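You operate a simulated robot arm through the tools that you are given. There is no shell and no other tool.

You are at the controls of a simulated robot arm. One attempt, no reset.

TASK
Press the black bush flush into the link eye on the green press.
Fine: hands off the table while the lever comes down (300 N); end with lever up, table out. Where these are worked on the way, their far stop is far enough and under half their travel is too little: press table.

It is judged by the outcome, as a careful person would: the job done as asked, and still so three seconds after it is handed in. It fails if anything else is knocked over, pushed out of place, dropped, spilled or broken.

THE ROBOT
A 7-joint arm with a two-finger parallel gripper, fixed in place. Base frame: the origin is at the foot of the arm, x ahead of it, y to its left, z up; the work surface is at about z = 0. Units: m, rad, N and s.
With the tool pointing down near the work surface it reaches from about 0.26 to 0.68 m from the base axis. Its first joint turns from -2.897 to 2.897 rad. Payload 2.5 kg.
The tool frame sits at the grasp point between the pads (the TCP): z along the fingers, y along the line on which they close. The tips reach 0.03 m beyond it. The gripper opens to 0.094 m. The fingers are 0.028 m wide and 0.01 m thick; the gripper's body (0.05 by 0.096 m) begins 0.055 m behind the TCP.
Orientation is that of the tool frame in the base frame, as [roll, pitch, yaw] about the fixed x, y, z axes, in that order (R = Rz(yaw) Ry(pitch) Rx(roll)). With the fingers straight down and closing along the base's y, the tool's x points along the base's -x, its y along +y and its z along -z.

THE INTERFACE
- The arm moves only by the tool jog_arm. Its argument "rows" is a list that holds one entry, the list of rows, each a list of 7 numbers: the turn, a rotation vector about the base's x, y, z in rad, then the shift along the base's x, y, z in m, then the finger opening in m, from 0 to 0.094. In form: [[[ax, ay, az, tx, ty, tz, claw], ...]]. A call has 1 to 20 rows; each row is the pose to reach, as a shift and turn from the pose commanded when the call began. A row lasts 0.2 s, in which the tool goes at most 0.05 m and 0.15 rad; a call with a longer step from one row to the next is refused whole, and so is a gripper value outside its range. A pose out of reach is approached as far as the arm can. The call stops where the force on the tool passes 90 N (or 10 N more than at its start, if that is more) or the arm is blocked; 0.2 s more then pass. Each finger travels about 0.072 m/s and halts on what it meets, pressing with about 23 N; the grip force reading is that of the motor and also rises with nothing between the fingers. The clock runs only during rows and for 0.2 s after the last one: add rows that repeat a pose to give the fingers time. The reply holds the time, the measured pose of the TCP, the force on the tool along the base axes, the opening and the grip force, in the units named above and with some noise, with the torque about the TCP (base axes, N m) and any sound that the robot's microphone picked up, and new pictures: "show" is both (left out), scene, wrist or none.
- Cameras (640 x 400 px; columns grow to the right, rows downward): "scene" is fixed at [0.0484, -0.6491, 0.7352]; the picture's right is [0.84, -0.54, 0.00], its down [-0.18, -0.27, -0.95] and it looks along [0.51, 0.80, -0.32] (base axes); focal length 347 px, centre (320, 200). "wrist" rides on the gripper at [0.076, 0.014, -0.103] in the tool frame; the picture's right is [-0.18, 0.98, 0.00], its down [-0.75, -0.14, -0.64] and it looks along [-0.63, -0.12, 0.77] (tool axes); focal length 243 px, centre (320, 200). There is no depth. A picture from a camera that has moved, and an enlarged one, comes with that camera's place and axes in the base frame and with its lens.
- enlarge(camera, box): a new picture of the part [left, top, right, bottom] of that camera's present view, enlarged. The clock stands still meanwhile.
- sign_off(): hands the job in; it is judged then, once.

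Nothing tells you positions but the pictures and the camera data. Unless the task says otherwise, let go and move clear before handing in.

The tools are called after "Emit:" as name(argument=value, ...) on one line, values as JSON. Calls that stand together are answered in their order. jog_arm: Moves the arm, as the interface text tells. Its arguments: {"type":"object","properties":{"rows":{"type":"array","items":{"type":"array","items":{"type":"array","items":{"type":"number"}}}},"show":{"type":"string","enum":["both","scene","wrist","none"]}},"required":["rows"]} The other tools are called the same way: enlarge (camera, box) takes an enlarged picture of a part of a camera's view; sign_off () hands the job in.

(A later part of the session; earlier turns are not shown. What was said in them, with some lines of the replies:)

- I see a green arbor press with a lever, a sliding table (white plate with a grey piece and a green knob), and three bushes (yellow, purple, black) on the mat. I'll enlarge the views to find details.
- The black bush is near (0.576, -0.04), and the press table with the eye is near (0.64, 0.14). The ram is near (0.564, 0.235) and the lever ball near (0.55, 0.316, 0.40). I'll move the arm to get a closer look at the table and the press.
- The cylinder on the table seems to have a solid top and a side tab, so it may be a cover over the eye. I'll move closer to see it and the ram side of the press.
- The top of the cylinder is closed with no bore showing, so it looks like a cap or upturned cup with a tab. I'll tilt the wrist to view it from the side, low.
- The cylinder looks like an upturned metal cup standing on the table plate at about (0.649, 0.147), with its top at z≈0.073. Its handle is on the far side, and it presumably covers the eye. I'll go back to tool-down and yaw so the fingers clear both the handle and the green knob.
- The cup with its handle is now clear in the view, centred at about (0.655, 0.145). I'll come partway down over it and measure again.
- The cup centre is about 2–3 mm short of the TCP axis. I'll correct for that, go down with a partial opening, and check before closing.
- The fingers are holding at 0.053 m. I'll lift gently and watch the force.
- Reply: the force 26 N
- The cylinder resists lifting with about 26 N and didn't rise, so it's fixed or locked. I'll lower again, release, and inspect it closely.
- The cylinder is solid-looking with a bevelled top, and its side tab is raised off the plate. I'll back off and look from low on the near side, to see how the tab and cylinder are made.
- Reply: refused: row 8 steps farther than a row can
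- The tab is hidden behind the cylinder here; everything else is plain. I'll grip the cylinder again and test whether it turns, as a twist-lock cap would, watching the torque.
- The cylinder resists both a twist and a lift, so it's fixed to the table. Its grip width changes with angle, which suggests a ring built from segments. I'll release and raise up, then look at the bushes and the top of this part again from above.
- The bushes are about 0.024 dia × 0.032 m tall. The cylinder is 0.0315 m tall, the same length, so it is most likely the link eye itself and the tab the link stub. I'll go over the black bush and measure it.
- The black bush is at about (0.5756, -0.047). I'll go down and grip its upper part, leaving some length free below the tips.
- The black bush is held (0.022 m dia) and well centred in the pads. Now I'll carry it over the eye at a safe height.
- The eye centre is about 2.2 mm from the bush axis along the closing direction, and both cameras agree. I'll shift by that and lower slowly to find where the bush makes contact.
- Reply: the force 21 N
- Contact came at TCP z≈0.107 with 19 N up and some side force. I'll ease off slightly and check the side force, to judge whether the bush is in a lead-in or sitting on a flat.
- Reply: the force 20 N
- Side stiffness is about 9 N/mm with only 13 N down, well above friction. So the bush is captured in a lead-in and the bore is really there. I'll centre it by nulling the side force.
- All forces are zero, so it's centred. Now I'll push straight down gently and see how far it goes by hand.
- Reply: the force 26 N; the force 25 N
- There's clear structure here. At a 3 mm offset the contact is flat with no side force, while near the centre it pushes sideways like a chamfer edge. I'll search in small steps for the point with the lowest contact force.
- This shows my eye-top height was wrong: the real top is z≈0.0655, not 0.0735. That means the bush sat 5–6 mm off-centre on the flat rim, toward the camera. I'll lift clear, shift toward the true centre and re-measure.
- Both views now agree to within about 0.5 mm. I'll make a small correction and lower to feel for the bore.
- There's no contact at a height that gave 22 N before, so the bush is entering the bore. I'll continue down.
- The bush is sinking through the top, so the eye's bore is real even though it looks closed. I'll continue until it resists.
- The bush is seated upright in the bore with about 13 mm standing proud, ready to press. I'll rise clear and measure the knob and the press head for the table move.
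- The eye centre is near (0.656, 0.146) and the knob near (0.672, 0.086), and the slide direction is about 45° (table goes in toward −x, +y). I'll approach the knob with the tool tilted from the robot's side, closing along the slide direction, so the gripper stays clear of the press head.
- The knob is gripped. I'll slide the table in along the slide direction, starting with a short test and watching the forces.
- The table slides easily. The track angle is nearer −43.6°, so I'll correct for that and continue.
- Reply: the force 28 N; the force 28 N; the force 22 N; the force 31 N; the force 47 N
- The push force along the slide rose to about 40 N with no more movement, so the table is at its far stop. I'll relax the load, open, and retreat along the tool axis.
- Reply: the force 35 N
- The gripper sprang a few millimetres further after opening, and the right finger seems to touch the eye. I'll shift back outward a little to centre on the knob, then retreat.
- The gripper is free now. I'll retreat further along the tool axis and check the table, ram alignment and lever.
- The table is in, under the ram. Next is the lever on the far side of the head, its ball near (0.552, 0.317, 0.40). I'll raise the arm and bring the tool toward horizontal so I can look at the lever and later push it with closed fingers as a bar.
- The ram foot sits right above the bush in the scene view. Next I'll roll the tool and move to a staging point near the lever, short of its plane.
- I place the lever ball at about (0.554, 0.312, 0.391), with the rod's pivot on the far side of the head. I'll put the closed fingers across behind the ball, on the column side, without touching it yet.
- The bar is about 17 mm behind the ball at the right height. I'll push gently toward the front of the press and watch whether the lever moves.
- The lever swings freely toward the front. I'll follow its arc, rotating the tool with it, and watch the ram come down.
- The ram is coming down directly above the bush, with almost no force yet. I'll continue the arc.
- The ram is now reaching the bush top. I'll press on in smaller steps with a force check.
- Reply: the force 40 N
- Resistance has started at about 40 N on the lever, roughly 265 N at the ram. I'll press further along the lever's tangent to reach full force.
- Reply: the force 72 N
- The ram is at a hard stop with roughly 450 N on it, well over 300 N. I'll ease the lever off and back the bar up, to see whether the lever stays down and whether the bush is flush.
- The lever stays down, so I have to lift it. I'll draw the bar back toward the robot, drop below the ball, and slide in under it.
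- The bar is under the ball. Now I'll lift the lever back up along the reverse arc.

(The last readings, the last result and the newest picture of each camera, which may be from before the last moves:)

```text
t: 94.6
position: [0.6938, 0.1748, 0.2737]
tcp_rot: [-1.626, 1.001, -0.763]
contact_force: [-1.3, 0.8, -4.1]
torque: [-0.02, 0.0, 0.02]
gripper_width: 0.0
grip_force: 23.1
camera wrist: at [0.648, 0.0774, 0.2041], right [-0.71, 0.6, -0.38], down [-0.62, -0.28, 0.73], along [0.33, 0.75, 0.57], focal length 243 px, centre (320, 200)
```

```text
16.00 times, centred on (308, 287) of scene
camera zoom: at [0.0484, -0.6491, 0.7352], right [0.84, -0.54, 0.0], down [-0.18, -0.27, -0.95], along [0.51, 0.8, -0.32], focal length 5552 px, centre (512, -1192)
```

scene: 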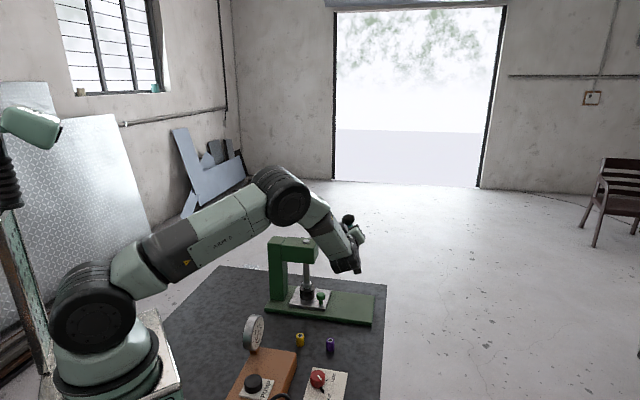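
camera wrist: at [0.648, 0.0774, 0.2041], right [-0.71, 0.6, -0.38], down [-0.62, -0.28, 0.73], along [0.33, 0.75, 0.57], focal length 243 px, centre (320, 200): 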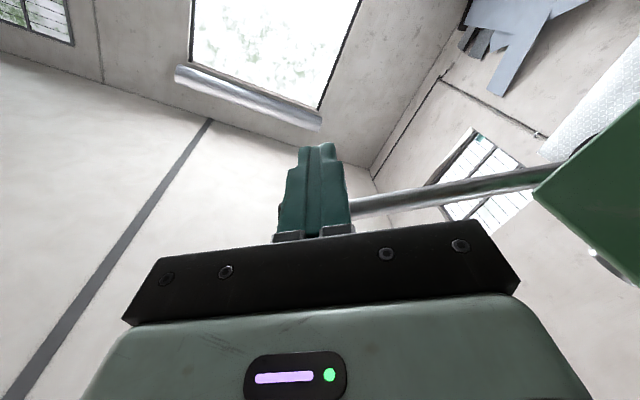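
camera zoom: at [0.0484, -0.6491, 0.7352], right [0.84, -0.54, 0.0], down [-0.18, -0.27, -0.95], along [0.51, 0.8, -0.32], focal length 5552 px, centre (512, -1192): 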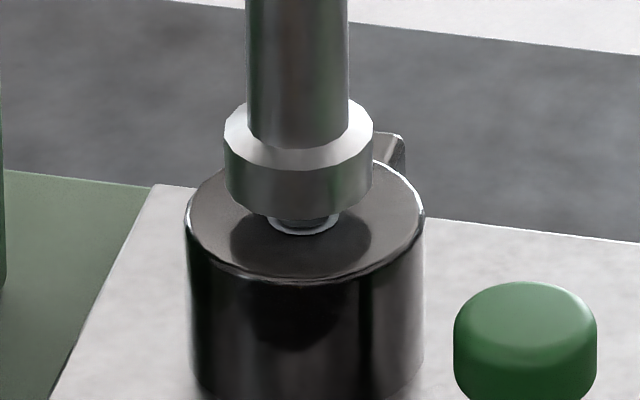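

The ram is rising and the bush looks flush. I'll continue lifting the lever.

Emit:
jog_arm(rows=[[[-0.0697, -0.0717, 0, -0.0054, 0.0052, 0.0162, 0.0], [-0.1394, -0.1434, 0, -0.0119, 0.0116, 0.0314, 0.0], [-0.2092, -0.2151, 0, -0.0194, 0.0189, 0.0458, 0.0], [-0.2789, -0.2868, 0, -0.028, 0.0273, 0.059, 0.0], [-0.3486, -0.3585, 0, -0.0374, 0.0364, 0.071, 0.0], [-0.4183, -0.4301, 0, -0.0477, 0.0464, 0.0815, 0.0], [-0.4183, -0.4301, 0, -0.0477, 0.0464, 0.0815, 0.0]]], show="both")

Emit:
enlarge(camera="scene", box=[250, 170, 378, 250])

```text
t: 96.2
position: [0.6474, 0.2212, 0.355]
tcp_rot: [-1.631, 0.4, -0.768]
contact_force: [-0.2, -1.0, -1.5]
torque: [0.0, 0.0, 0.0]
gripper_width: 0.0
grip_force: 22.9
camera wrist: at [0.6252, 0.1008, 0.3167], right [-0.44, 0.34, -0.83], down [-0.89, -0.02, 0.46], along [0.14, 0.94, 0.31], focal length 243 px, centre (320, 200)
```

scene: 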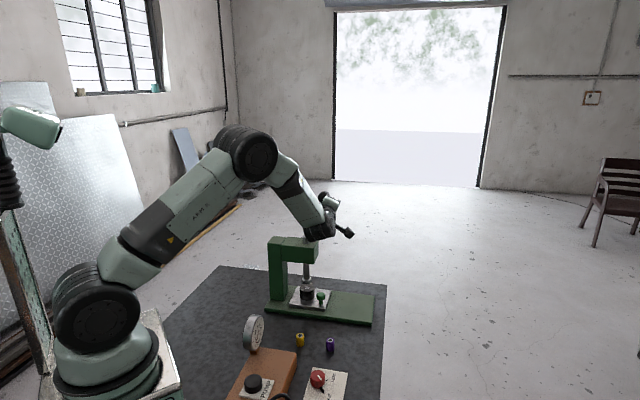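
wrist: 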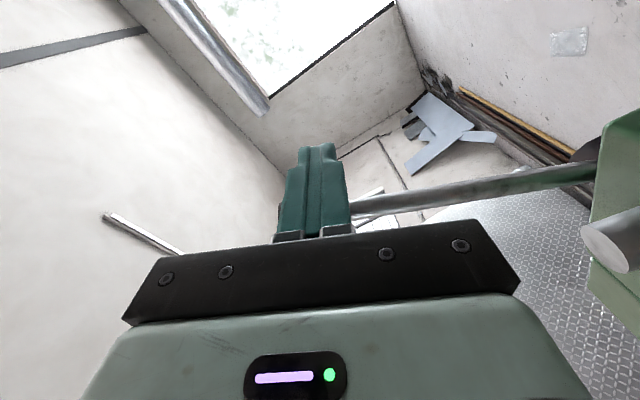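

```text
5.00 times, centred on (314, 210) of scene
camera zoom: at [0.0484, -0.6491, 0.7352], right [0.84, -0.54, 0.0], down [-0.18, -0.27, -0.95], along [0.51, 0.8, -0.32], focal length 1735 px, centre (350, 150)
```

zoom: 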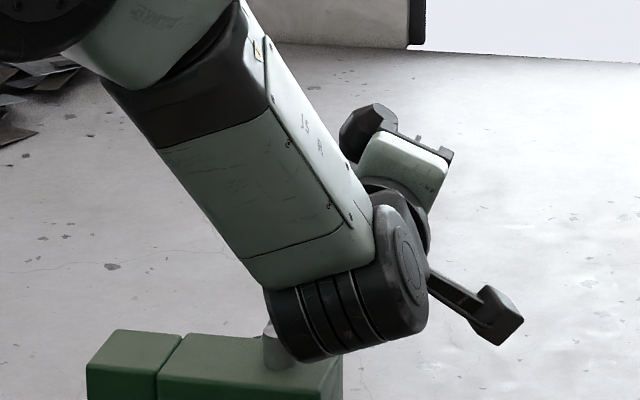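

Emit:
jog_arm(rows=[[[-0.0697, -0.0717, 0, -0.011, 0.0107, 0.0091, 0.0], [-0.1394, -0.1434, 0, -0.0225, 0.0219, 0.0167, 0.0], [-0.2092, -0.2151, 0, -0.0346, 0.0336, 0.0225, 0.0], [-0.2789, -0.2868, 0, -0.047, 0.0457, 0.0267, 0.0], [-0.3486, -0.3585, 0, -0.0596, 0.0579, 0.0291, 0.0], [-0.3486, -0.3585, 0, -0.0596, 0.0579, 0.0291, 0.0]]], show="both")

Emit:
enlarge(camera="scene", box=[250, 170, 378, 320])

```text
t: 97.6
position: [0.5865, 0.2798, 0.3833]
tcp_rot: [-1.635, -0.103, -0.768]
contact_force: [-0.2, -0.1, -0.8]
torque: [0.0, -0.01, -0.03]
gripper_width: 0.0001
grip_force: 22.8
camera wrist: at [0.5712, 0.1531, 0.3821], right [-0.1, 0.01, -0.99], down [-0.99, 0.08, 0.1], along [0.08, 1.0, 0.01], focal length 243 px, centre (320, 200)
```

scene: 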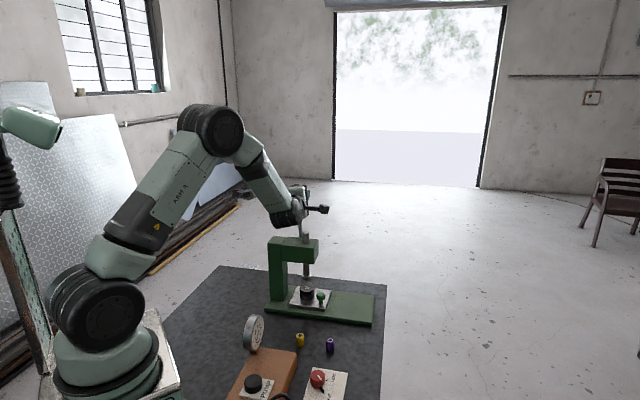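
wrist: 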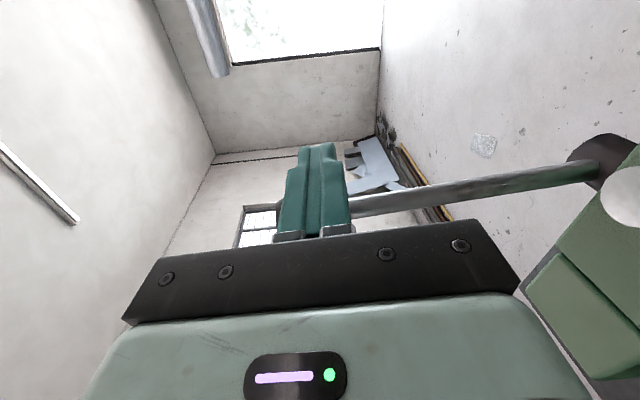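

```text
2.67 times, centred on (314, 245) of scene
camera zoom: at [0.0484, -0.6491, 0.7352], right [0.84, -0.54, 0.0], down [-0.18, -0.27, -0.95], along [0.51, 0.8, -0.32], focal length 925 px, centre (336, 80)
```

zoom: 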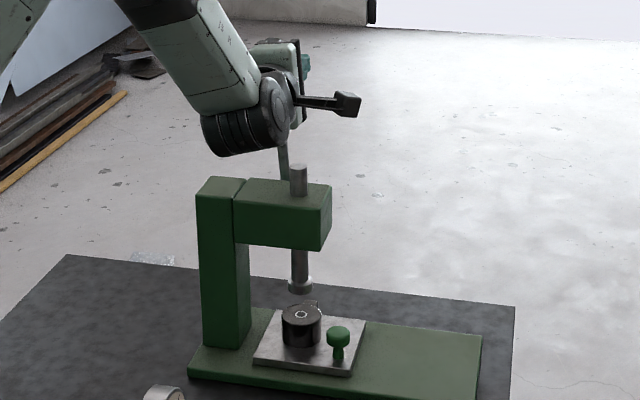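

Emit:
jog_arm(rows=[[[-0.0244, -0.0251, 0, -0.0045, 0.0044, 0.0005, 0.0], [-0.0488, -0.0502, 0, -0.009, 0.0087, 0.0007, 0.0], [-0.0488, -0.0502, 0, -0.009, 0.0087, 0.0007, 0.0]]], show="none")

Emit:
jog_arm(rows=[[[0, 0, 0, -0.0022, 0.0021, 0, 0.0], [0, 0, 0, -0.0043, 0.0042, 0, 0.0], [0, 0, 0, -0.0043, 0.0042, 0, 0.0]]], show="wrist")

Emit:
enlarge(camera="scene", box=[250, 170, 378, 320])

```text
t: 98.4
position: [0.5769, 0.288, 0.3836]
tcp_rot: [-1.635, -0.169, -0.77]
contact_force: [-0.6, -2.2, -1.9]
torque: [0.0, 0.0, -0.03]
gripper_width: 0.0
grip_force: 22.9
```

```text
t: 99.2
position: [0.5729, 0.2928, 0.3844]
tcp_rot: [-1.633, -0.169, -0.77]
contact_force: [8.5, -1.4, -4.5]
torque: [-0.04, 0.06, -0.14]
gripper_width: 0.0
grip_force: 22.9
camera wrist: at [0.5582, 0.1649, 0.3883], right [-0.05, -0.03, -1.0], down [-1.0, 0.08, 0.05], along [0.08, 1.0, -0.04], focal length 243 px, centre (320, 200)
```

wrist: 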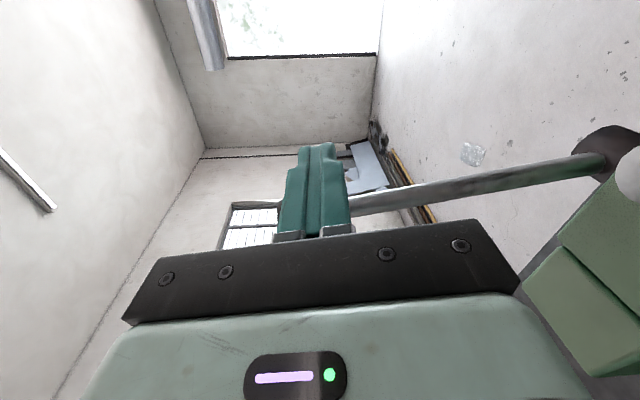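

```text
2.67 times, centred on (314, 245) of scene
camera zoom: at [0.0484, -0.6491, 0.7352], right [0.84, -0.54, 0.0], down [-0.18, -0.27, -0.95], along [0.51, 0.8, -0.32], focal length 925 px, centre (336, 80)
```

zoom: 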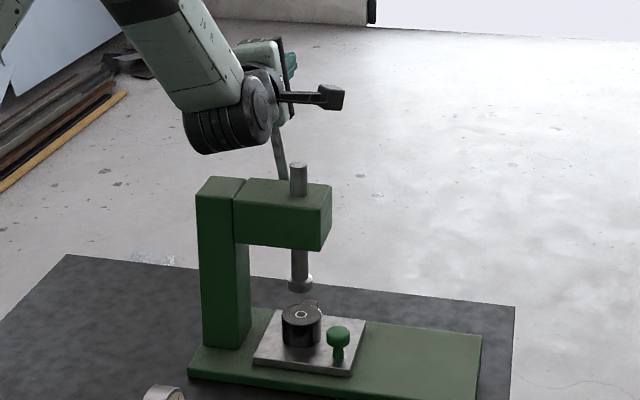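

The lever has reached its up stop, with about 7 N of reaction. I'll nudge it slightly, move the bar off forward, withdraw toward the robot and inspect.

Emit:
jog_arm(rows=[[[0, 0, 0, -0.0014, 0.0014, 0, 0.0], [0, 0, 0, -0.0014, 0.0014, 0, 0.0], [0, 0, 0, 0.007, -0.007, 0.003, 0.0], [0, 0, 0, 0.016, -0.0155, 0.006, 0.0], [0, 0, 0, -0.0049, -0.037, 0.01, 0.0], [0, 0, 0, -0.0258, -0.0585, 0.02, 0.0], [0, 0, 0, -0.0467, -0.08, 0.03, 0.0], [0, 0, 0, -0.0467, -0.08, 0.03, 0.0]]], show="both")

Emit:
enlarge(camera="scene", box=[250, 170, 378, 250])

Emit:
enlarge(camera="scene", box=[296, 276, 320, 294])

```text
t: 101.0
position: [0.5274, 0.2145, 0.4144]
tcp_rot: [-1.635, -0.17, -0.769]
contact_force: [0.3, -0.3, -0.2]
torque: [0.02, -0.01, 0.0]
gripper_width: 0.0001
grip_force: 22.9
camera wrist: at [0.5119, 0.087, 0.4194], right [-0.05, -0.03, -1.0], down [-1.0, 0.08, 0.05], along [0.08, 1.0, -0.04], focal length 243 px, centre (320, 200)
```

scene: 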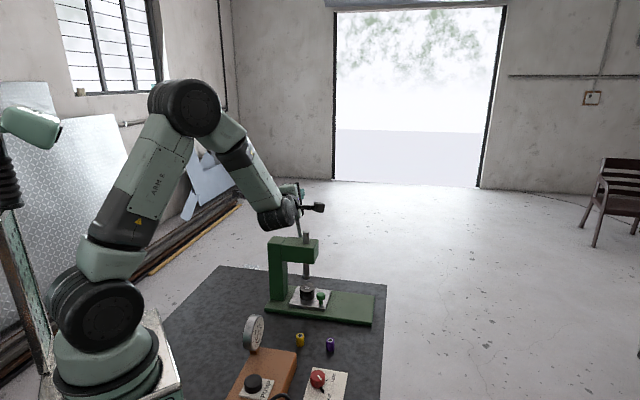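
wrist: 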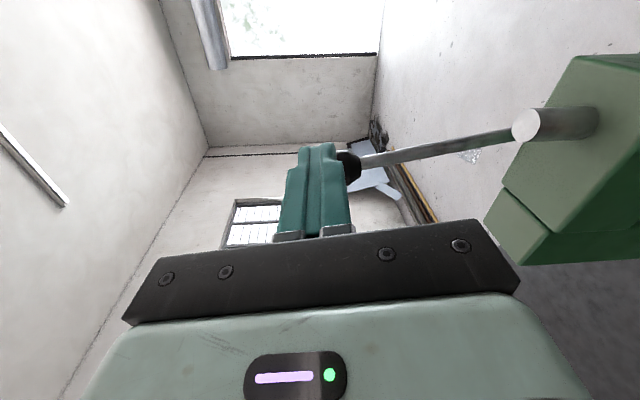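

```text
5.00 times, centred on (314, 210) of scene
camera zoom: at [0.0484, -0.6491, 0.7352], right [0.84, -0.54, 0.0], down [-0.18, -0.27, -0.95], along [0.51, 0.8, -0.32], focal length 1735 px, centre (350, 150)
```

zoom: 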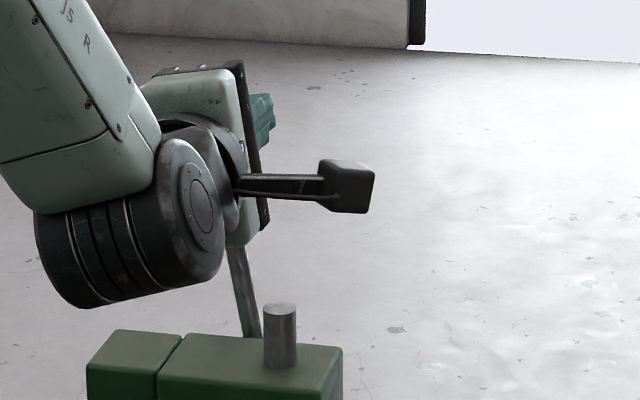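

```text
16.00 times, centred on (308, 285) of scene
camera zoom: at [0.0484, -0.6491, 0.7352], right [0.84, -0.54, 0.0], down [-0.18, -0.27, -0.95], along [0.51, 0.8, -0.32], focal length 5552 px, centre (512, -1160)
```

zoom: 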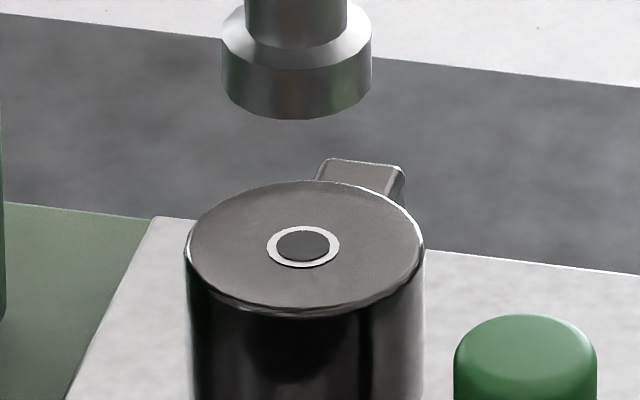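

The bush is flush in the eye: only the sleeve ring shows at the surface. The ram is up and the lever is at its up stop. Next I'll re-orient the tool to grip the knob again and pull the table out.

Emit:
jog_arm(rows=[[[0.1011, 0.104, 0, -0.0046, -0.0135, 0.0014, 0.0], [0.2022, 0.2079, 0, -0.0092, -0.027, 0.0028, 0.0], [0.3033, 0.3119, 0, -0.0138, -0.0404, 0.0041, 0.0], [0.4044, 0.4158, 0, -0.0184, -0.0539, 0.0055, 0.0], [0.5055, 0.5198, 0, -0.023, -0.0674, 0.0069, 0.0], [0.6066, 0.6237, 0, -0.0277, -0.0809, 0.0083, 0.0], [0.7076, 0.7277, 0, -0.0323, -0.0943, 0.0096, 0.0], [0.8087, 0.8316, 0, -0.0369, -0.1078, 0.011, 0.0], [0.9098, 0.9356, 0, -0.0415, -0.1213, 0.0124, 0.0], [1.0109, 1.0395, 0, -0.0461, -0.1348, 0.0138, 0.0], [1.112, 1.1435, 0, -0.0507, -0.1482, 0.0151, 0.0], [1.2131, 1.2474, 0, -0.0553, -0.1617, 0.0165, 0.0], [1.2131, 1.2474, 0, -0.0553, -0.1617, 0.0165, 0.0]]], show="scene")

Emit:
enlarge(camera="scene", box=[250, 170, 346, 230])

```text
t: 103.8
position: [0.4737, 0.0508, 0.4289]
tcp_rot: [0.469, 1.569, 1.329]
contact_force: [1.2, -0.4, 0.1]
torque: [-0.01, -0.01, 0.0]
gripper_width: 0.0001
grip_force: 22.7
```

scene: 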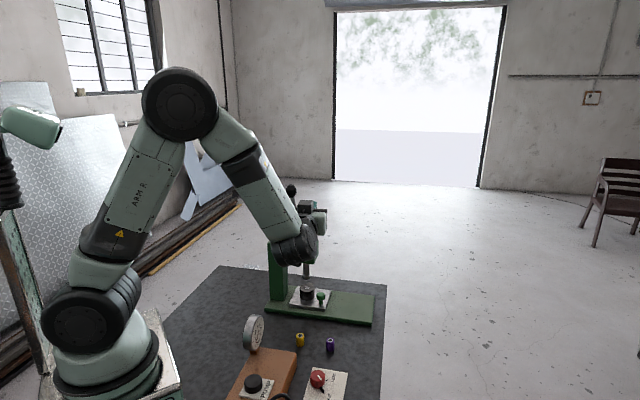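

```text
6.67 times, centred on (298, 200) of scene
camera zoom: at [0.0484, -0.6491, 0.7352], right [0.84, -0.54, 0.0], down [-0.18, -0.27, -0.95], along [0.51, 0.8, -0.32], focal length 2313 px, centre (467, 200)
```

zoom: 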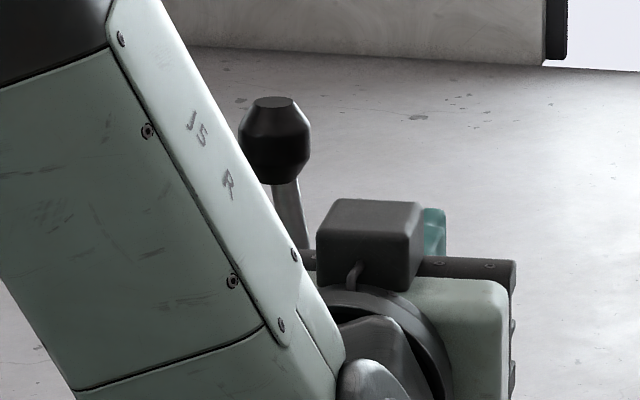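

Emit:
jog_arm(rows=[[[0, 0, 0, 0, 0, 0, 0.0]]], show="both")

```text
t: 104.2
position: [0.4729, 0.051, 0.4299]
tcp_rot: [0.071, 1.568, 0.933]
contact_force: [0.2, 0.5, -0.2]
torque: [-0.01, 0.0, 0.02]
gripper_width: 0.0
grip_force: 23.0
camera wrist: at [0.3969, -0.0168, 0.3525], right [-0.75, 0.64, 0.18], down [-0.31, -0.58, 0.75], along [0.59, 0.5, 0.63], focal length 243 px, centre (320, 200)
```

scene: 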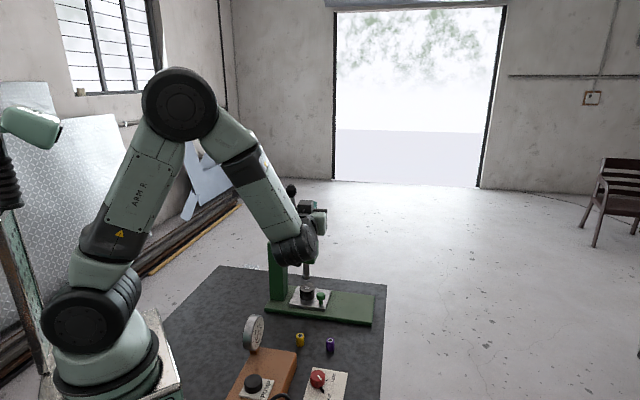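
wrist: 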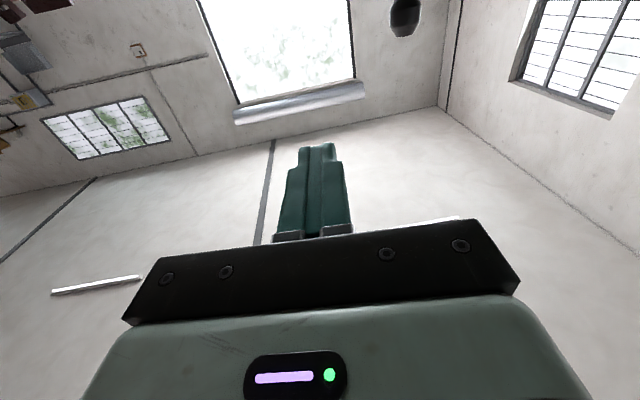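

The lever ball is exactly where it started, so it's fully up. I'll turn the tool back down to the tilted pose for the knob.

Emit:
jog_arm(rows=[[[0, 0, -0.066, 0, 0, 0, 0.02], [0, 0, -0.066, 0, 0, 0, 0.04]]], show="none")

Emit:
jog_arm(rows=[[[-0.0991, 0.0964, 0, 0.0039, 0.0042, -0.0257, 0.04], [-0.1983, 0.1928, 0, 0.0078, 0.0085, -0.0513, 0.04], [-0.2974, 0.2892, 0, 0.0117, 0.0127, -0.077, 0.04], [-0.3966, 0.3857, 0, 0.0155, 0.0169, -0.1026, 0.04], [-0.4957, 0.4821, 0, 0.0194, 0.0211, -0.1283, 0.04], [-0.5949, 0.5785, 0, 0.0233, 0.0254, -0.154, 0.04], [-0.694, 0.6749, 0, 0.0272, 0.0296, -0.1796, 0.04], [-0.694, 0.6749, 0, 0.0272, 0.0296, -0.1796, 0.04]]], show="both")

```text
t: 104.8
position: [0.4727, 0.0509, 0.4295]
tcp_rot: [0.006, 1.568, 0.802]
contact_force: [-0.1, 0.0, -0.2]
torque: [0.0, 0.03, 0.02]
gripper_width: 0.0398
grip_force: 0.1
```

```text
t: 106.6
position: [0.4994, 0.0785, 0.2478]
tcp_rot: [-3.136, 0.605, -2.342]
contact_force: [-0.2, 0.9, -1.2]
torque: [0.03, -0.01, -0.02]
gripper_width: 0.0401
grip_force: 0.0
camera wrist: at [0.4063, 0.0029, 0.2887], right [-0.6, 0.8, 0.1], down [0.28, 0.09, 0.96], along [0.75, 0.6, -0.27], focal length 243 px, centre (320, 200)
```

scene: 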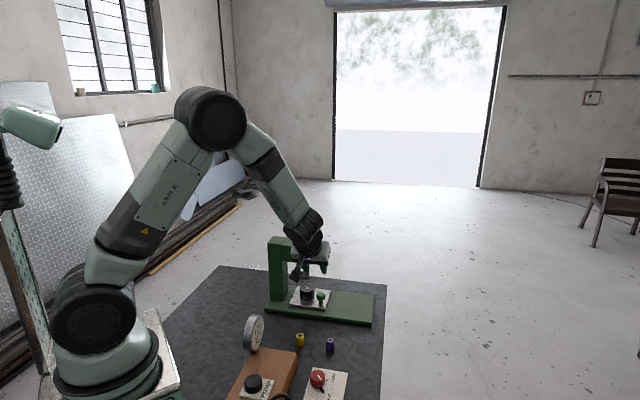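
wrist: 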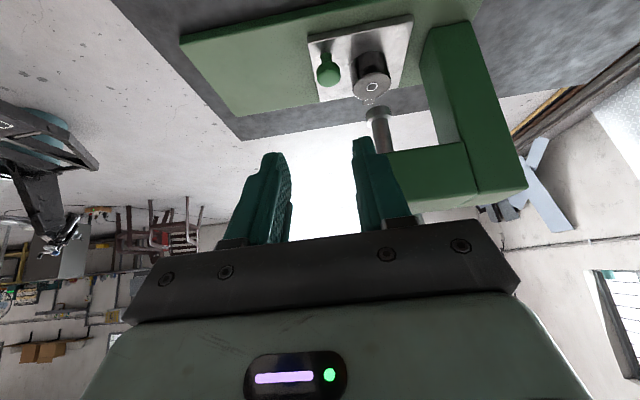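

Emit:
jog_arm(rows=[[[0, 0, 0, 0.0107, 0.0148, -0.027, 0.04], [0, 0, 0, 0.0214, 0.0295, -0.0541, 0.04], [0, 0, 0, 0.0321, 0.0443, -0.0811, 0.04], [0, 0, 0, 0.0321, 0.0443, -0.0811, 0.04]]], show="wrist")

Emit:
enlarge(camera="wrist", box=[240, 60, 400, 190])

```text
t: 107.6
position: [0.532, 0.1234, 0.1699]
tcp_rot: [-3.137, 0.605, -2.343]
contact_force: [0.1, 0.3, 0.5]
torque: [0.0, 0.02, 0.0]
gripper_width: 0.04
grip_force: 0.0
camera wrist: at [0.4386, 0.0481, 0.2106], right [-0.6, 0.8, 0.1], down [0.28, 0.09, 0.96], along [0.75, 0.6, -0.27], focal length 243 px, centre (320, 200)
```

wrist: 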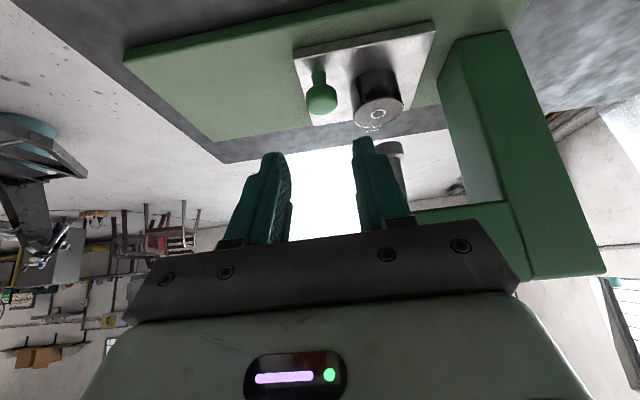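

```text
3.08 times, centred on (320, 125) of wrist
camera zoom: at [0.4386, 0.0481, 0.2106], right [-0.6, 0.8, 0.1], down [0.28, 0.09, 0.96], along [0.75, 0.6, -0.27], focal length 746 px, centre (320, 431)
```

zoom: 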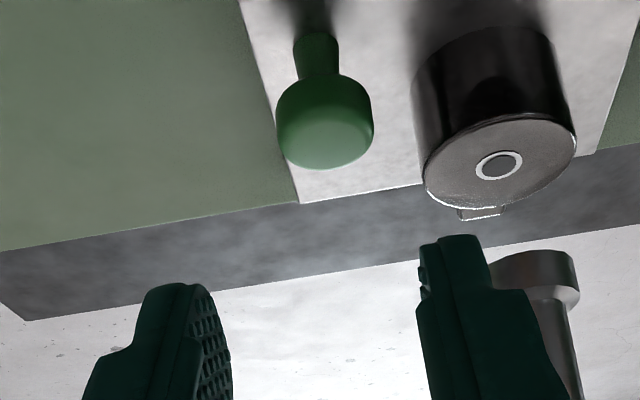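

Emit:
jog_arm(rows=[[[0, 0, 0, 0.007, 0.0083, -0.0168, 0.04], [0, 0, 0, 0.014, 0.0166, -0.0337, 0.04], [0, 0, 0, 0.021, 0.0249, -0.0505, 0.04], [0, 0, 0, 0.021, 0.0249, -0.0505, 0.04]]], show="none")

Emit:
enlarge(camera="wrist", box=[240, 90, 400, 220])

```text
t: 108.6
position: [0.5523, 0.1506, 0.1173]
tcp_rot: [-3.135, 0.606, -2.343]
contact_force: [0.3, 0.1, 0.4]
torque: [0.04, 0.02, -0.04]
gripper_width: 0.04
grip_force: 0.0
```

```text
3.08 times, centred on (320, 155) of wrist
camera zoom: at [0.459, 0.0747, 0.1578], right [-0.6, 0.8, 0.1], down [0.28, 0.09, 0.96], along [0.75, 0.6, -0.27], focal length 746 px, centre (320, 338)
```

zoom: 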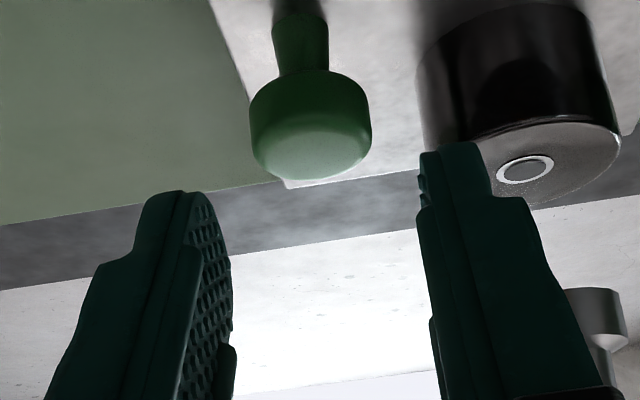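

Emit:
jog_arm(rows=[[[0, 0, 0, 0.0085, 0.005, -0.0137, 0.04], [0, 0, 0, 0.0151, 0.0118, -0.0274, 0.04], [0, 0, 0, 0.0217, 0.0185, -0.0411, 0.04], [0, 0, 0, 0.0217, 0.0185, -0.0411, 0.04]]], show="none")

Emit:
enlarge(camera="wrist", box=[240, 110, 400, 240])

```text
t: 109.6
position: [0.5734, 0.1688, 0.0769]
tcp_rot: [-3.139, 0.607, -2.342]
contact_force: [-0.2, -0.8, -0.2]
torque: [-0.01, 0.02, 0.0]
gripper_width: 0.0402
grip_force: 0.0
```

```text
3.08 times, centred on (320, 175) of wrist
camera zoom: at [0.4807, 0.0929, 0.1175], right [-0.6, 0.8, 0.1], down [0.28, 0.09, 0.96], along [0.75, 0.6, -0.27], focal length 746 px, centre (320, 277)
```

zoom: 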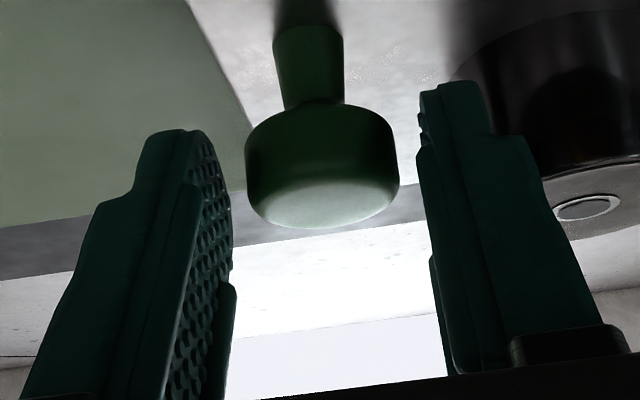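

Emit:
jog_arm(rows=[[[0, 0, 0, 0, 0, 0, 0.03], [0, 0, 0, 0, 0, 0, 0.022], [0, 0, 0, 0, 0, 0, 0.022], [0, 0, 0, 0, 0, 0, 0.022]]], show="none")

Emit:
jog_arm(rows=[[[0, 0, 0, 0.0072, -0.007, 0, 0.022], [0, 0, 0, 0.0143, -0.0139, 0, 0.022], [0, 0, 0, 0.0215, -0.0209, 0, 0.022], [0, 0, 0, 0.0287, -0.0279, 0, 0.022], [0, 0, 0, 0.0287, -0.0279, 0, 0.022]]], show="scene")

```text
t: 110.6
position: [0.5724, 0.1693, 0.077]
tcp_rot: [-3.139, 0.607, -2.341]
contact_force: [2.9, 1.3, -4.4]
torque: [0.24, 0.27, 0.02]
gripper_width: 0.0298
grip_force: 45.4
```

```text
t: 111.8
position: [0.6028, 0.1398, 0.0767]
tcp_rot: [-3.138, 0.607, -2.343]
contact_force: [2.5, 0.3, -1.4]
torque: [0.41, 0.12, 0.01]
gripper_width: 0.0296
grip_force: 44.5
```

scene: 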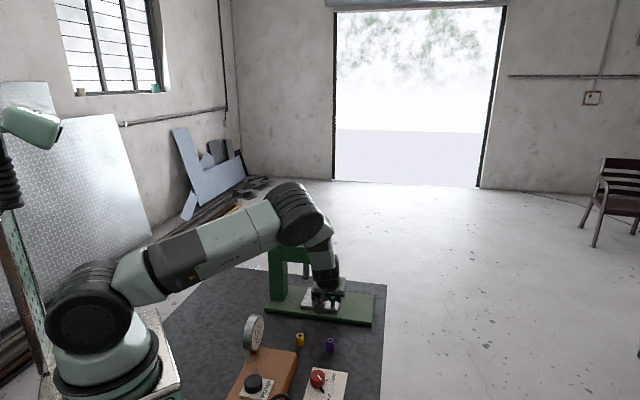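

The table slides out smoothly in the right direction. I'll continue.

Emit:
jog_arm(rows=[[[0, 0, 0, 0.0072, -0.007, 0, 0.022], [0, 0, 0, 0.0143, -0.0139, 0, 0.022], [0, 0, 0, 0.0215, -0.0209, 0, 0.022], [0, 0, 0, 0.0287, -0.0279, 0, 0.022], [0, 0, 0, 0.0358, -0.0349, 0, 0.022], [0, 0, 0, 0.0358, -0.0349, 0, 0.022]]], show="none")

Emit:
jog_arm(rows=[[[0, 0, 0, 0.0072, -0.007, 0, 0.022], [0, 0, 0, 0.0143, -0.0139, 0, 0.022], [0, 0, 0, 0.0179, -0.0174, 0, 0.022], [0, 0, 0, 0.0215, -0.0209, 0, 0.022], [0, 0, 0, 0.0215, -0.0209, 0, 0.022]]], show="both")

```text
t: 113.2
position: [0.6377, 0.1042, 0.0776]
tcp_rot: [-3.139, 0.603, -2.343]
contact_force: [11.2, 8.5, -21.0]
torque: [0.04, 0.5, 0.04]
gripper_width: 0.0296
grip_force: 45.5
```

```text
t: 114.4
position: [0.6594, 0.0835, 0.0772]
tcp_rot: [-3.135, 0.605, -2.341]
contact_force: [-16.3, -14.8, 6.2]
torque: [-0.16, 0.75, 0.07]
gripper_width: 0.0295
grip_force: 45.0
camera wrist: at [0.5663, 0.0073, 0.1179], right [-0.6, 0.8, 0.1], down [0.28, 0.09, 0.96], along [0.75, 0.6, -0.27], focal length 243 px, centre (320, 200)
```

scene: 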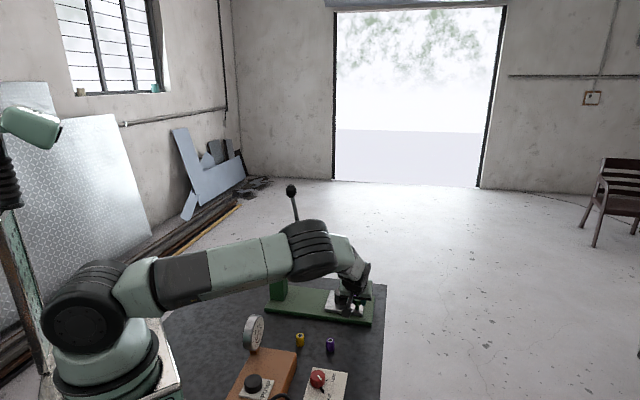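
wrist: 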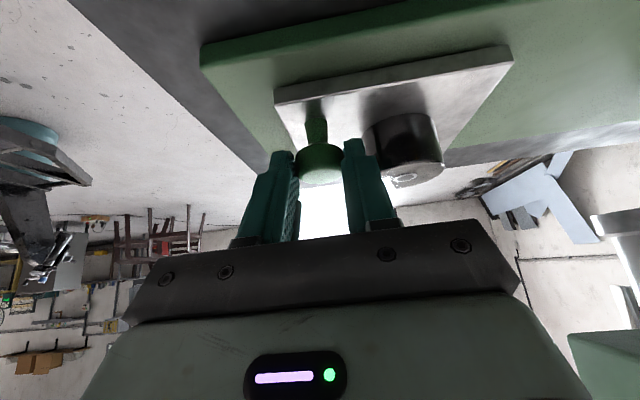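

Emit:
jog_arm(rows=[[[0, 0, 0, 0.0015, -0.0026, 0, 0.022], [0, 0, 0, 0.0037, -0.0048, 0, 0.022], [0, 0, 0, 0.0059, -0.007, 0, 0.022], [0, 0, 0, 0.0059, -0.007, 0, 0.022]]], show="none")

Emit:
jog_arm(rows=[[[0, 0, 0, 0.0022, -0.0021, 0, 0.022], [0, 0, 0, 0.0043, -0.0042, 0, 0.022], [0, 0, 0, 0.0043, -0.0042, 0, 0.022]]], show="scene")

```text
t: 115.4
position: [0.664, 0.0781, 0.0761]
tcp_rot: [-3.139, 0.606, -2.343]
contact_force: [-10.2, -5.6, -1.7]
torque: [-0.18, 0.72, 0.14]
gripper_width: 0.0293
grip_force: 46.0
```

```text
t: 116.2
position: [0.6659, 0.0784, 0.0765]
tcp_rot: [3.139, 0.604, -2.339]
contact_force: [-36.1, 19.0, 12.1]
torque: [-0.32, 1.28, 0.64]
gripper_width: 0.0298
grip_force: 44.8
```

scene: 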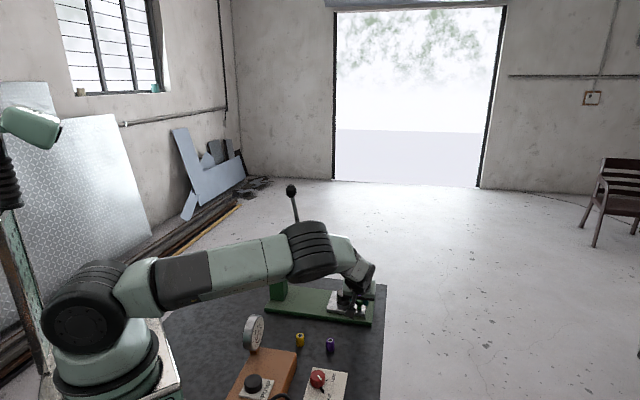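

The table is at its out stop, with 39 N of reaction. I'll relax fully before opening, so nothing springs back.

Emit:
jog_arm(rows=[[[0, 0, 0, -0.0022, 0.0021, 0, 0.022], [0, 0, 0, -0.0043, 0.0042, 0, 0.022], [0, 0, 0, -0.0043, 0.0042, 0, 0.022]]], show="none")

```text
t: 117.0
position: [0.666, 0.0788, 0.077]
tcp_rot: [-3.136, 0.608, -2.345]
contact_force: [5.9, 23.5, -16.4]
torque: [0.53, -0.06, 0.14]
gripper_width: 0.03
grip_force: 45.4
```

Emit:
jog_arm(rows=[[[0, 0, 0, -0.0004, 0.002, -0.001, 0.022], [0, 0, 0, -0.0004, 0.002, -0.001, 0.022]]], show="none")

```text
t: 117.6
position: [0.6672, 0.0785, 0.0772]
tcp_rot: [-3.137, 0.605, -2.343]
contact_force: [-15.7, 7.6, 3.8]
torque: [1.17, -0.32, 0.12]
gripper_width: 0.0296
grip_force: 45.0
```

Emit:
jog_arm(rows=[[[0, 0, 0, 0, 0, 0, 0.022], [0, 0, 0, 0, 0, 0, 0.022], [0, 0, 0, 0, 0, 0, 0.022]]], show="none")

```text
t: 118.4
position: [0.6658, 0.0782, 0.0759]
tcp_rot: [-3.136, 0.607, -2.342]
contact_force: [-23.7, -3.6, 17.4]
torque: [0.16, 0.7, 0.2]
gripper_width: 0.0295
grip_force: 44.7
```

Emit:
jog_arm(rows=[[[0, 0, 0, 0, 0, 0, 0.03], [0, 0, 0, 0, 0, 0, 0.04], [0, 0, 0, 0, 0, 0, 0.042]]], show="none")

Emit:
enlarge(camera="wrist", box=[240, 110, 400, 240])

```text
t: 119.2
position: [0.6664, 0.0792, 0.0772]
tcp_rot: [-3.136, 0.607, -2.343]
contact_force: [0.2, 0.2, -0.4]
torque: [0.02, -0.01, -0.02]
gripper_width: 0.0418
grip_force: 0.0
```

```text
3.08 times, centred on (320, 175) of wrist
camera zoom: at [0.5726, 0.0036, 0.1168], right [-0.6, 0.8, 0.1], down [0.28, 0.09, 0.96], along [0.75, 0.6, -0.27], focal length 746 px, centre (320, 277)
```

zoom: 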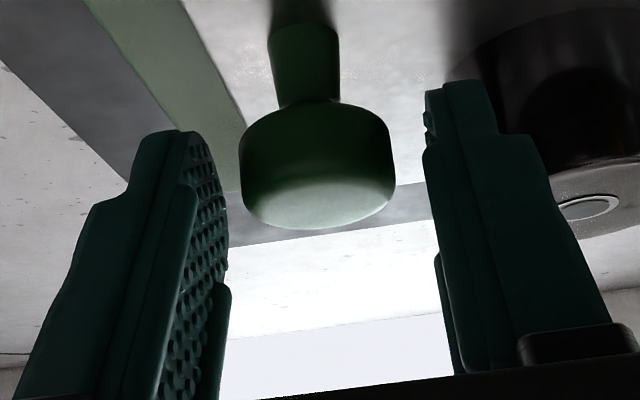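

It's free of contact and centred. I'll retreat along the tool axis, then up and away.

Emit:
jog_arm(rows=[[[0, 0, 0, -0.0119, -0.0122, 0.0247, 0.042], [0, 0, 0, -0.0238, -0.0245, 0.0494, 0.042], [0, 0, 0, -0.0357, -0.0367, 0.074, 0.042], [0, 0, 0, -0.06, -0.05, 0.11, 0.042], [0, 0, 0, -0.09, -0.06, 0.14, 0.042], [0, 0, 0, -0.12, -0.07, 0.17, 0.042], [0, 0, 0, -0.15, -0.08, 0.2, 0.042], [0, 0, 0, -0.15, -0.08, 0.2, 0.042]]], show="both")

Emit:
enlarge(camera="scene", box=[325, 270, 389, 320])

Emit:
enlarge(camera="scene", box=[200, 160, 400, 380])

```text
t: 121.0
position: [0.5135, 0.001, 0.2758]
tcp_rot: [-3.139, 0.605, -2.344]
contact_force: [-0.4, -0.2, 0.6]
torque: [0.0, 0.0, -0.01]
gripper_width: 0.0419
grip_force: 0.1
camera wrist: at [0.4202, -0.076, 0.317], right [-0.6, 0.8, 0.1], down [0.28, 0.09, 0.96], along [0.75, 0.6, -0.27], focal length 243 px, centre (320, 200)
```

scene: 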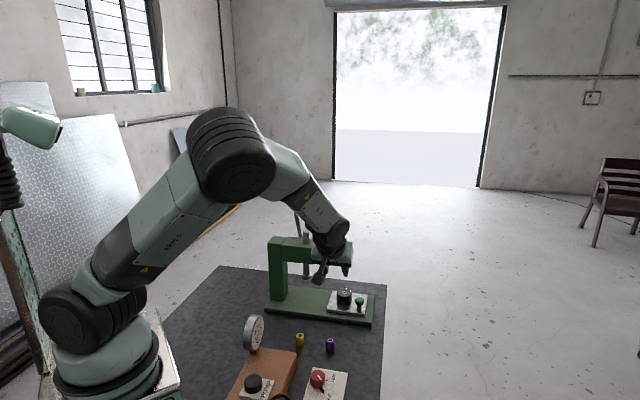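
wrist: 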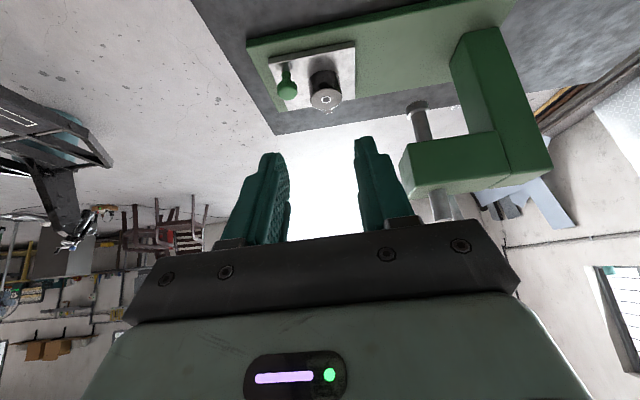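

```text
8.00 times, centred on (357, 295) of scene
camera zoom: at [0.0484, -0.6491, 0.7352], right [0.84, -0.54, 0.0], down [-0.18, -0.27, -0.95], along [0.51, 0.8, -0.32], focal length 2776 px, centre (24, -560)
```

zoom: 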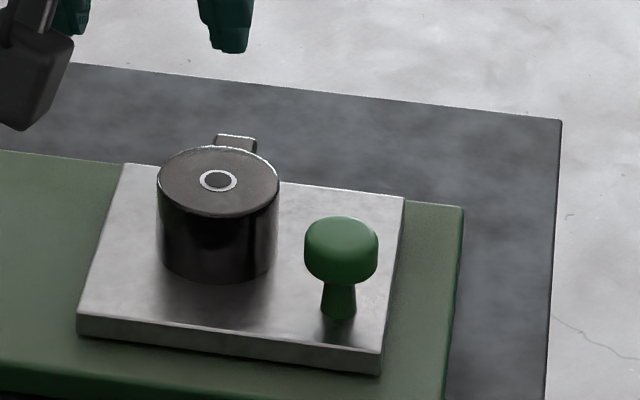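

```text
1.82 times, centred on (300, 270) of scene
camera zoom: at [0.0484, -0.6491, 0.7352], right [0.84, -0.54, 0.0], down [-0.18, -0.27, -0.95], along [0.51, 0.8, -0.32], focal length 631 px, centre (356, 73)
```

zoom: 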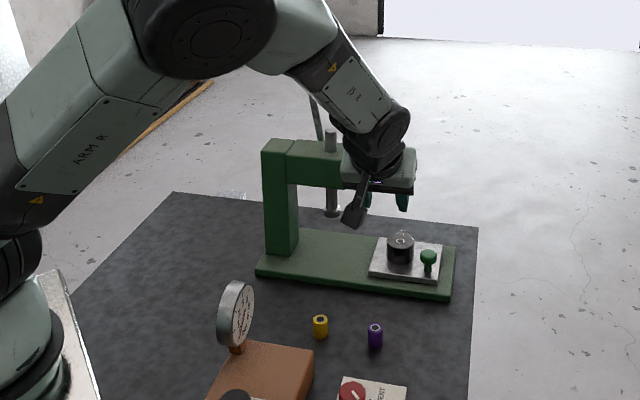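

The table is out, the bush is flush and the lever is up. I'll pull the arm well clear and do a final inspection.

Emit:
jog_arm(rows=[[[-0.1, 0.0975, 0, -0.015, -0.012, 0.04, 0.05], [-0.2, 0.195, 0, -0.03, -0.024, 0.08, 0.06], [-0.3, 0.2925, 0, -0.045, -0.036, 0.12, 0.07], [-0.4, 0.39, 0, -0.06, -0.048, 0.16, 0.08], [-0.43, 0.418, 0, -0.08, -0.06, 0.2, 0.094], [-0.43, 0.418, 0, -0.08, -0.06, 0.23, 0.094], [-0.43, 0.418, 0, -0.08, -0.06, 0.23, 0.094]]], show="both")

Emit:
enlarge(camera="scene", box=[200, 170, 400, 295])

Emit:
enlarge(camera="scene", box=[220, 270, 400, 400])

Emit:
enlarge(camera="scene", box=[332, 282, 356, 300])

```text
t: 122.6
position: [0.4359, -0.0621, 0.5086]
tcp_rot: [-3.138, 0.008, -2.343]
contact_force: [0.2, 0.1, -0.4]
torque: [-0.01, 0.0, 0.0]
gripper_width: 0.0939
grip_force: 0.0
camera wrist: at [0.3737, -0.1055, 0.6109], right [-0.58, 0.82, 0.0], down [0.62, 0.44, 0.65], along [0.53, 0.37, -0.76], focal length 243 px, centre (320, 200)
```

scene: 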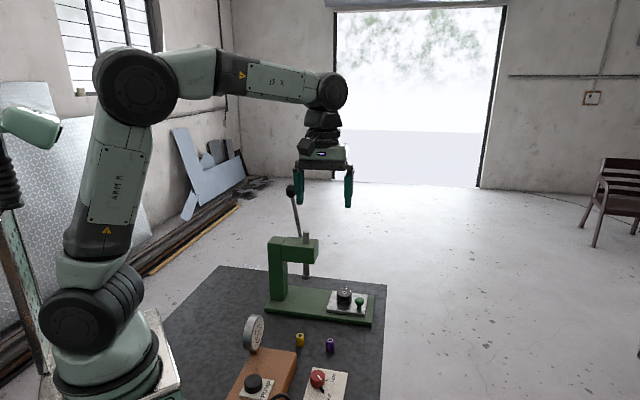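
wrist: 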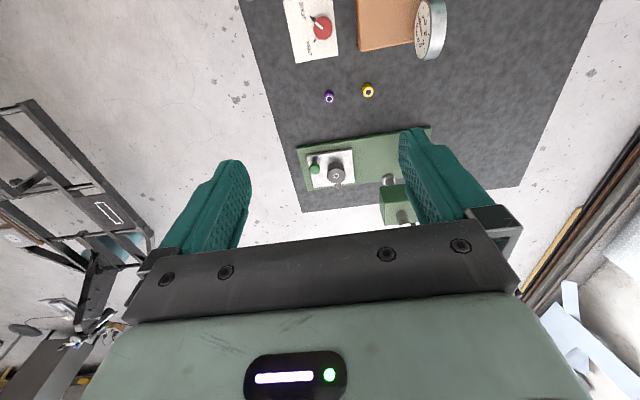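

```text
3.20 times, centred on (300, 232) of scene
camera zoom: at [0.0484, -0.6491, 0.7352], right [0.84, -0.54, 0.0], down [-0.18, -0.27, -0.95], along [0.51, 0.8, -0.32], focal length 1110 px, centre (384, 96)
```

zoom: 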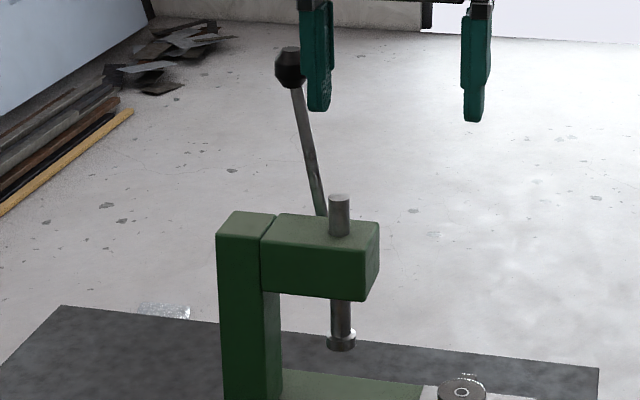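

```text
3.08 times, centred on (310, 335) of scene
camera zoom: at [0.0484, -0.6491, 0.7352], right [0.84, -0.54, 0.0], down [-0.18, -0.27, -0.95], along [0.51, 0.8, -0.32], focal length 1068 px, centre (351, -215)
```

zoom: 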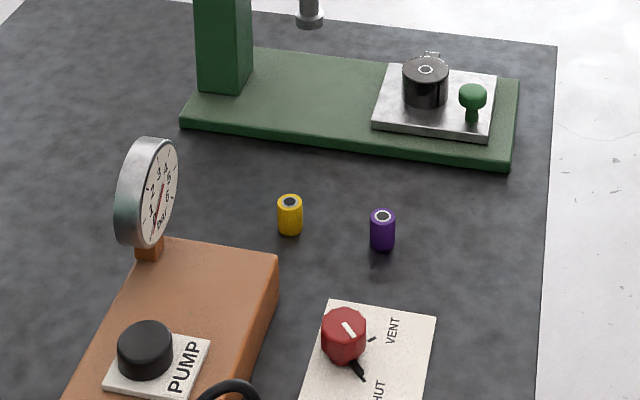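

```text
16.00 times, centred on (344, 291) of scene
camera zoom: at [0.0484, -0.6491, 0.7352], right [0.84, -0.54, 0.0], down [-0.18, -0.27, -0.95], along [0.51, 0.8, -0.32], focal length 5552 px, centre (-64, -1256)
```

zoom: 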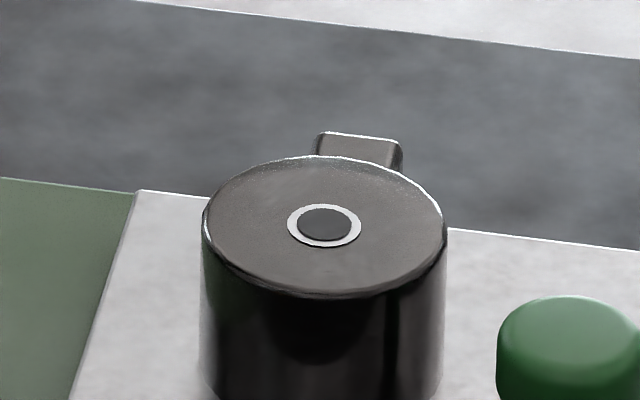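

Everything checks out: the bush is flush in the eye, and the lever is up at its original position. The table is out at its stop, the other bushes and fittings are undisturbed, and the arm is clear. I'm handing in.

Emit:
sign_off()

```text
The job is handed in.
```

The black bush is pressed flush into the link eye. In the last pictures only its sleeve ring shows at the eye's top surface. I've handed the job in; the tool gave no verdict back.

- **Pressing:** the table was at its in stop with the gripper well clear when the lever came down. The ram reached a hard stop at roughly 450 N, estimated from the force on the lever. That is over the 300 N you named.
- **End state:** the lever is back up against its stop, with the ball where it started. The table is out at its stop, and the arm is clear with the gripper open.
- **Other items:** the yellow and purple bushes, gauge, pump and valve knobs all look undisturbed.

Before I found the bore, I took the eye for a cover. I gripped it, tried to lift and twist it, and probed its top with the bush off-centre. It stayed fixed to the table throughout, though that probing slid the table in about 1 mm. After the table move in, a finger also touched the eye lightly as I let go of the knob.
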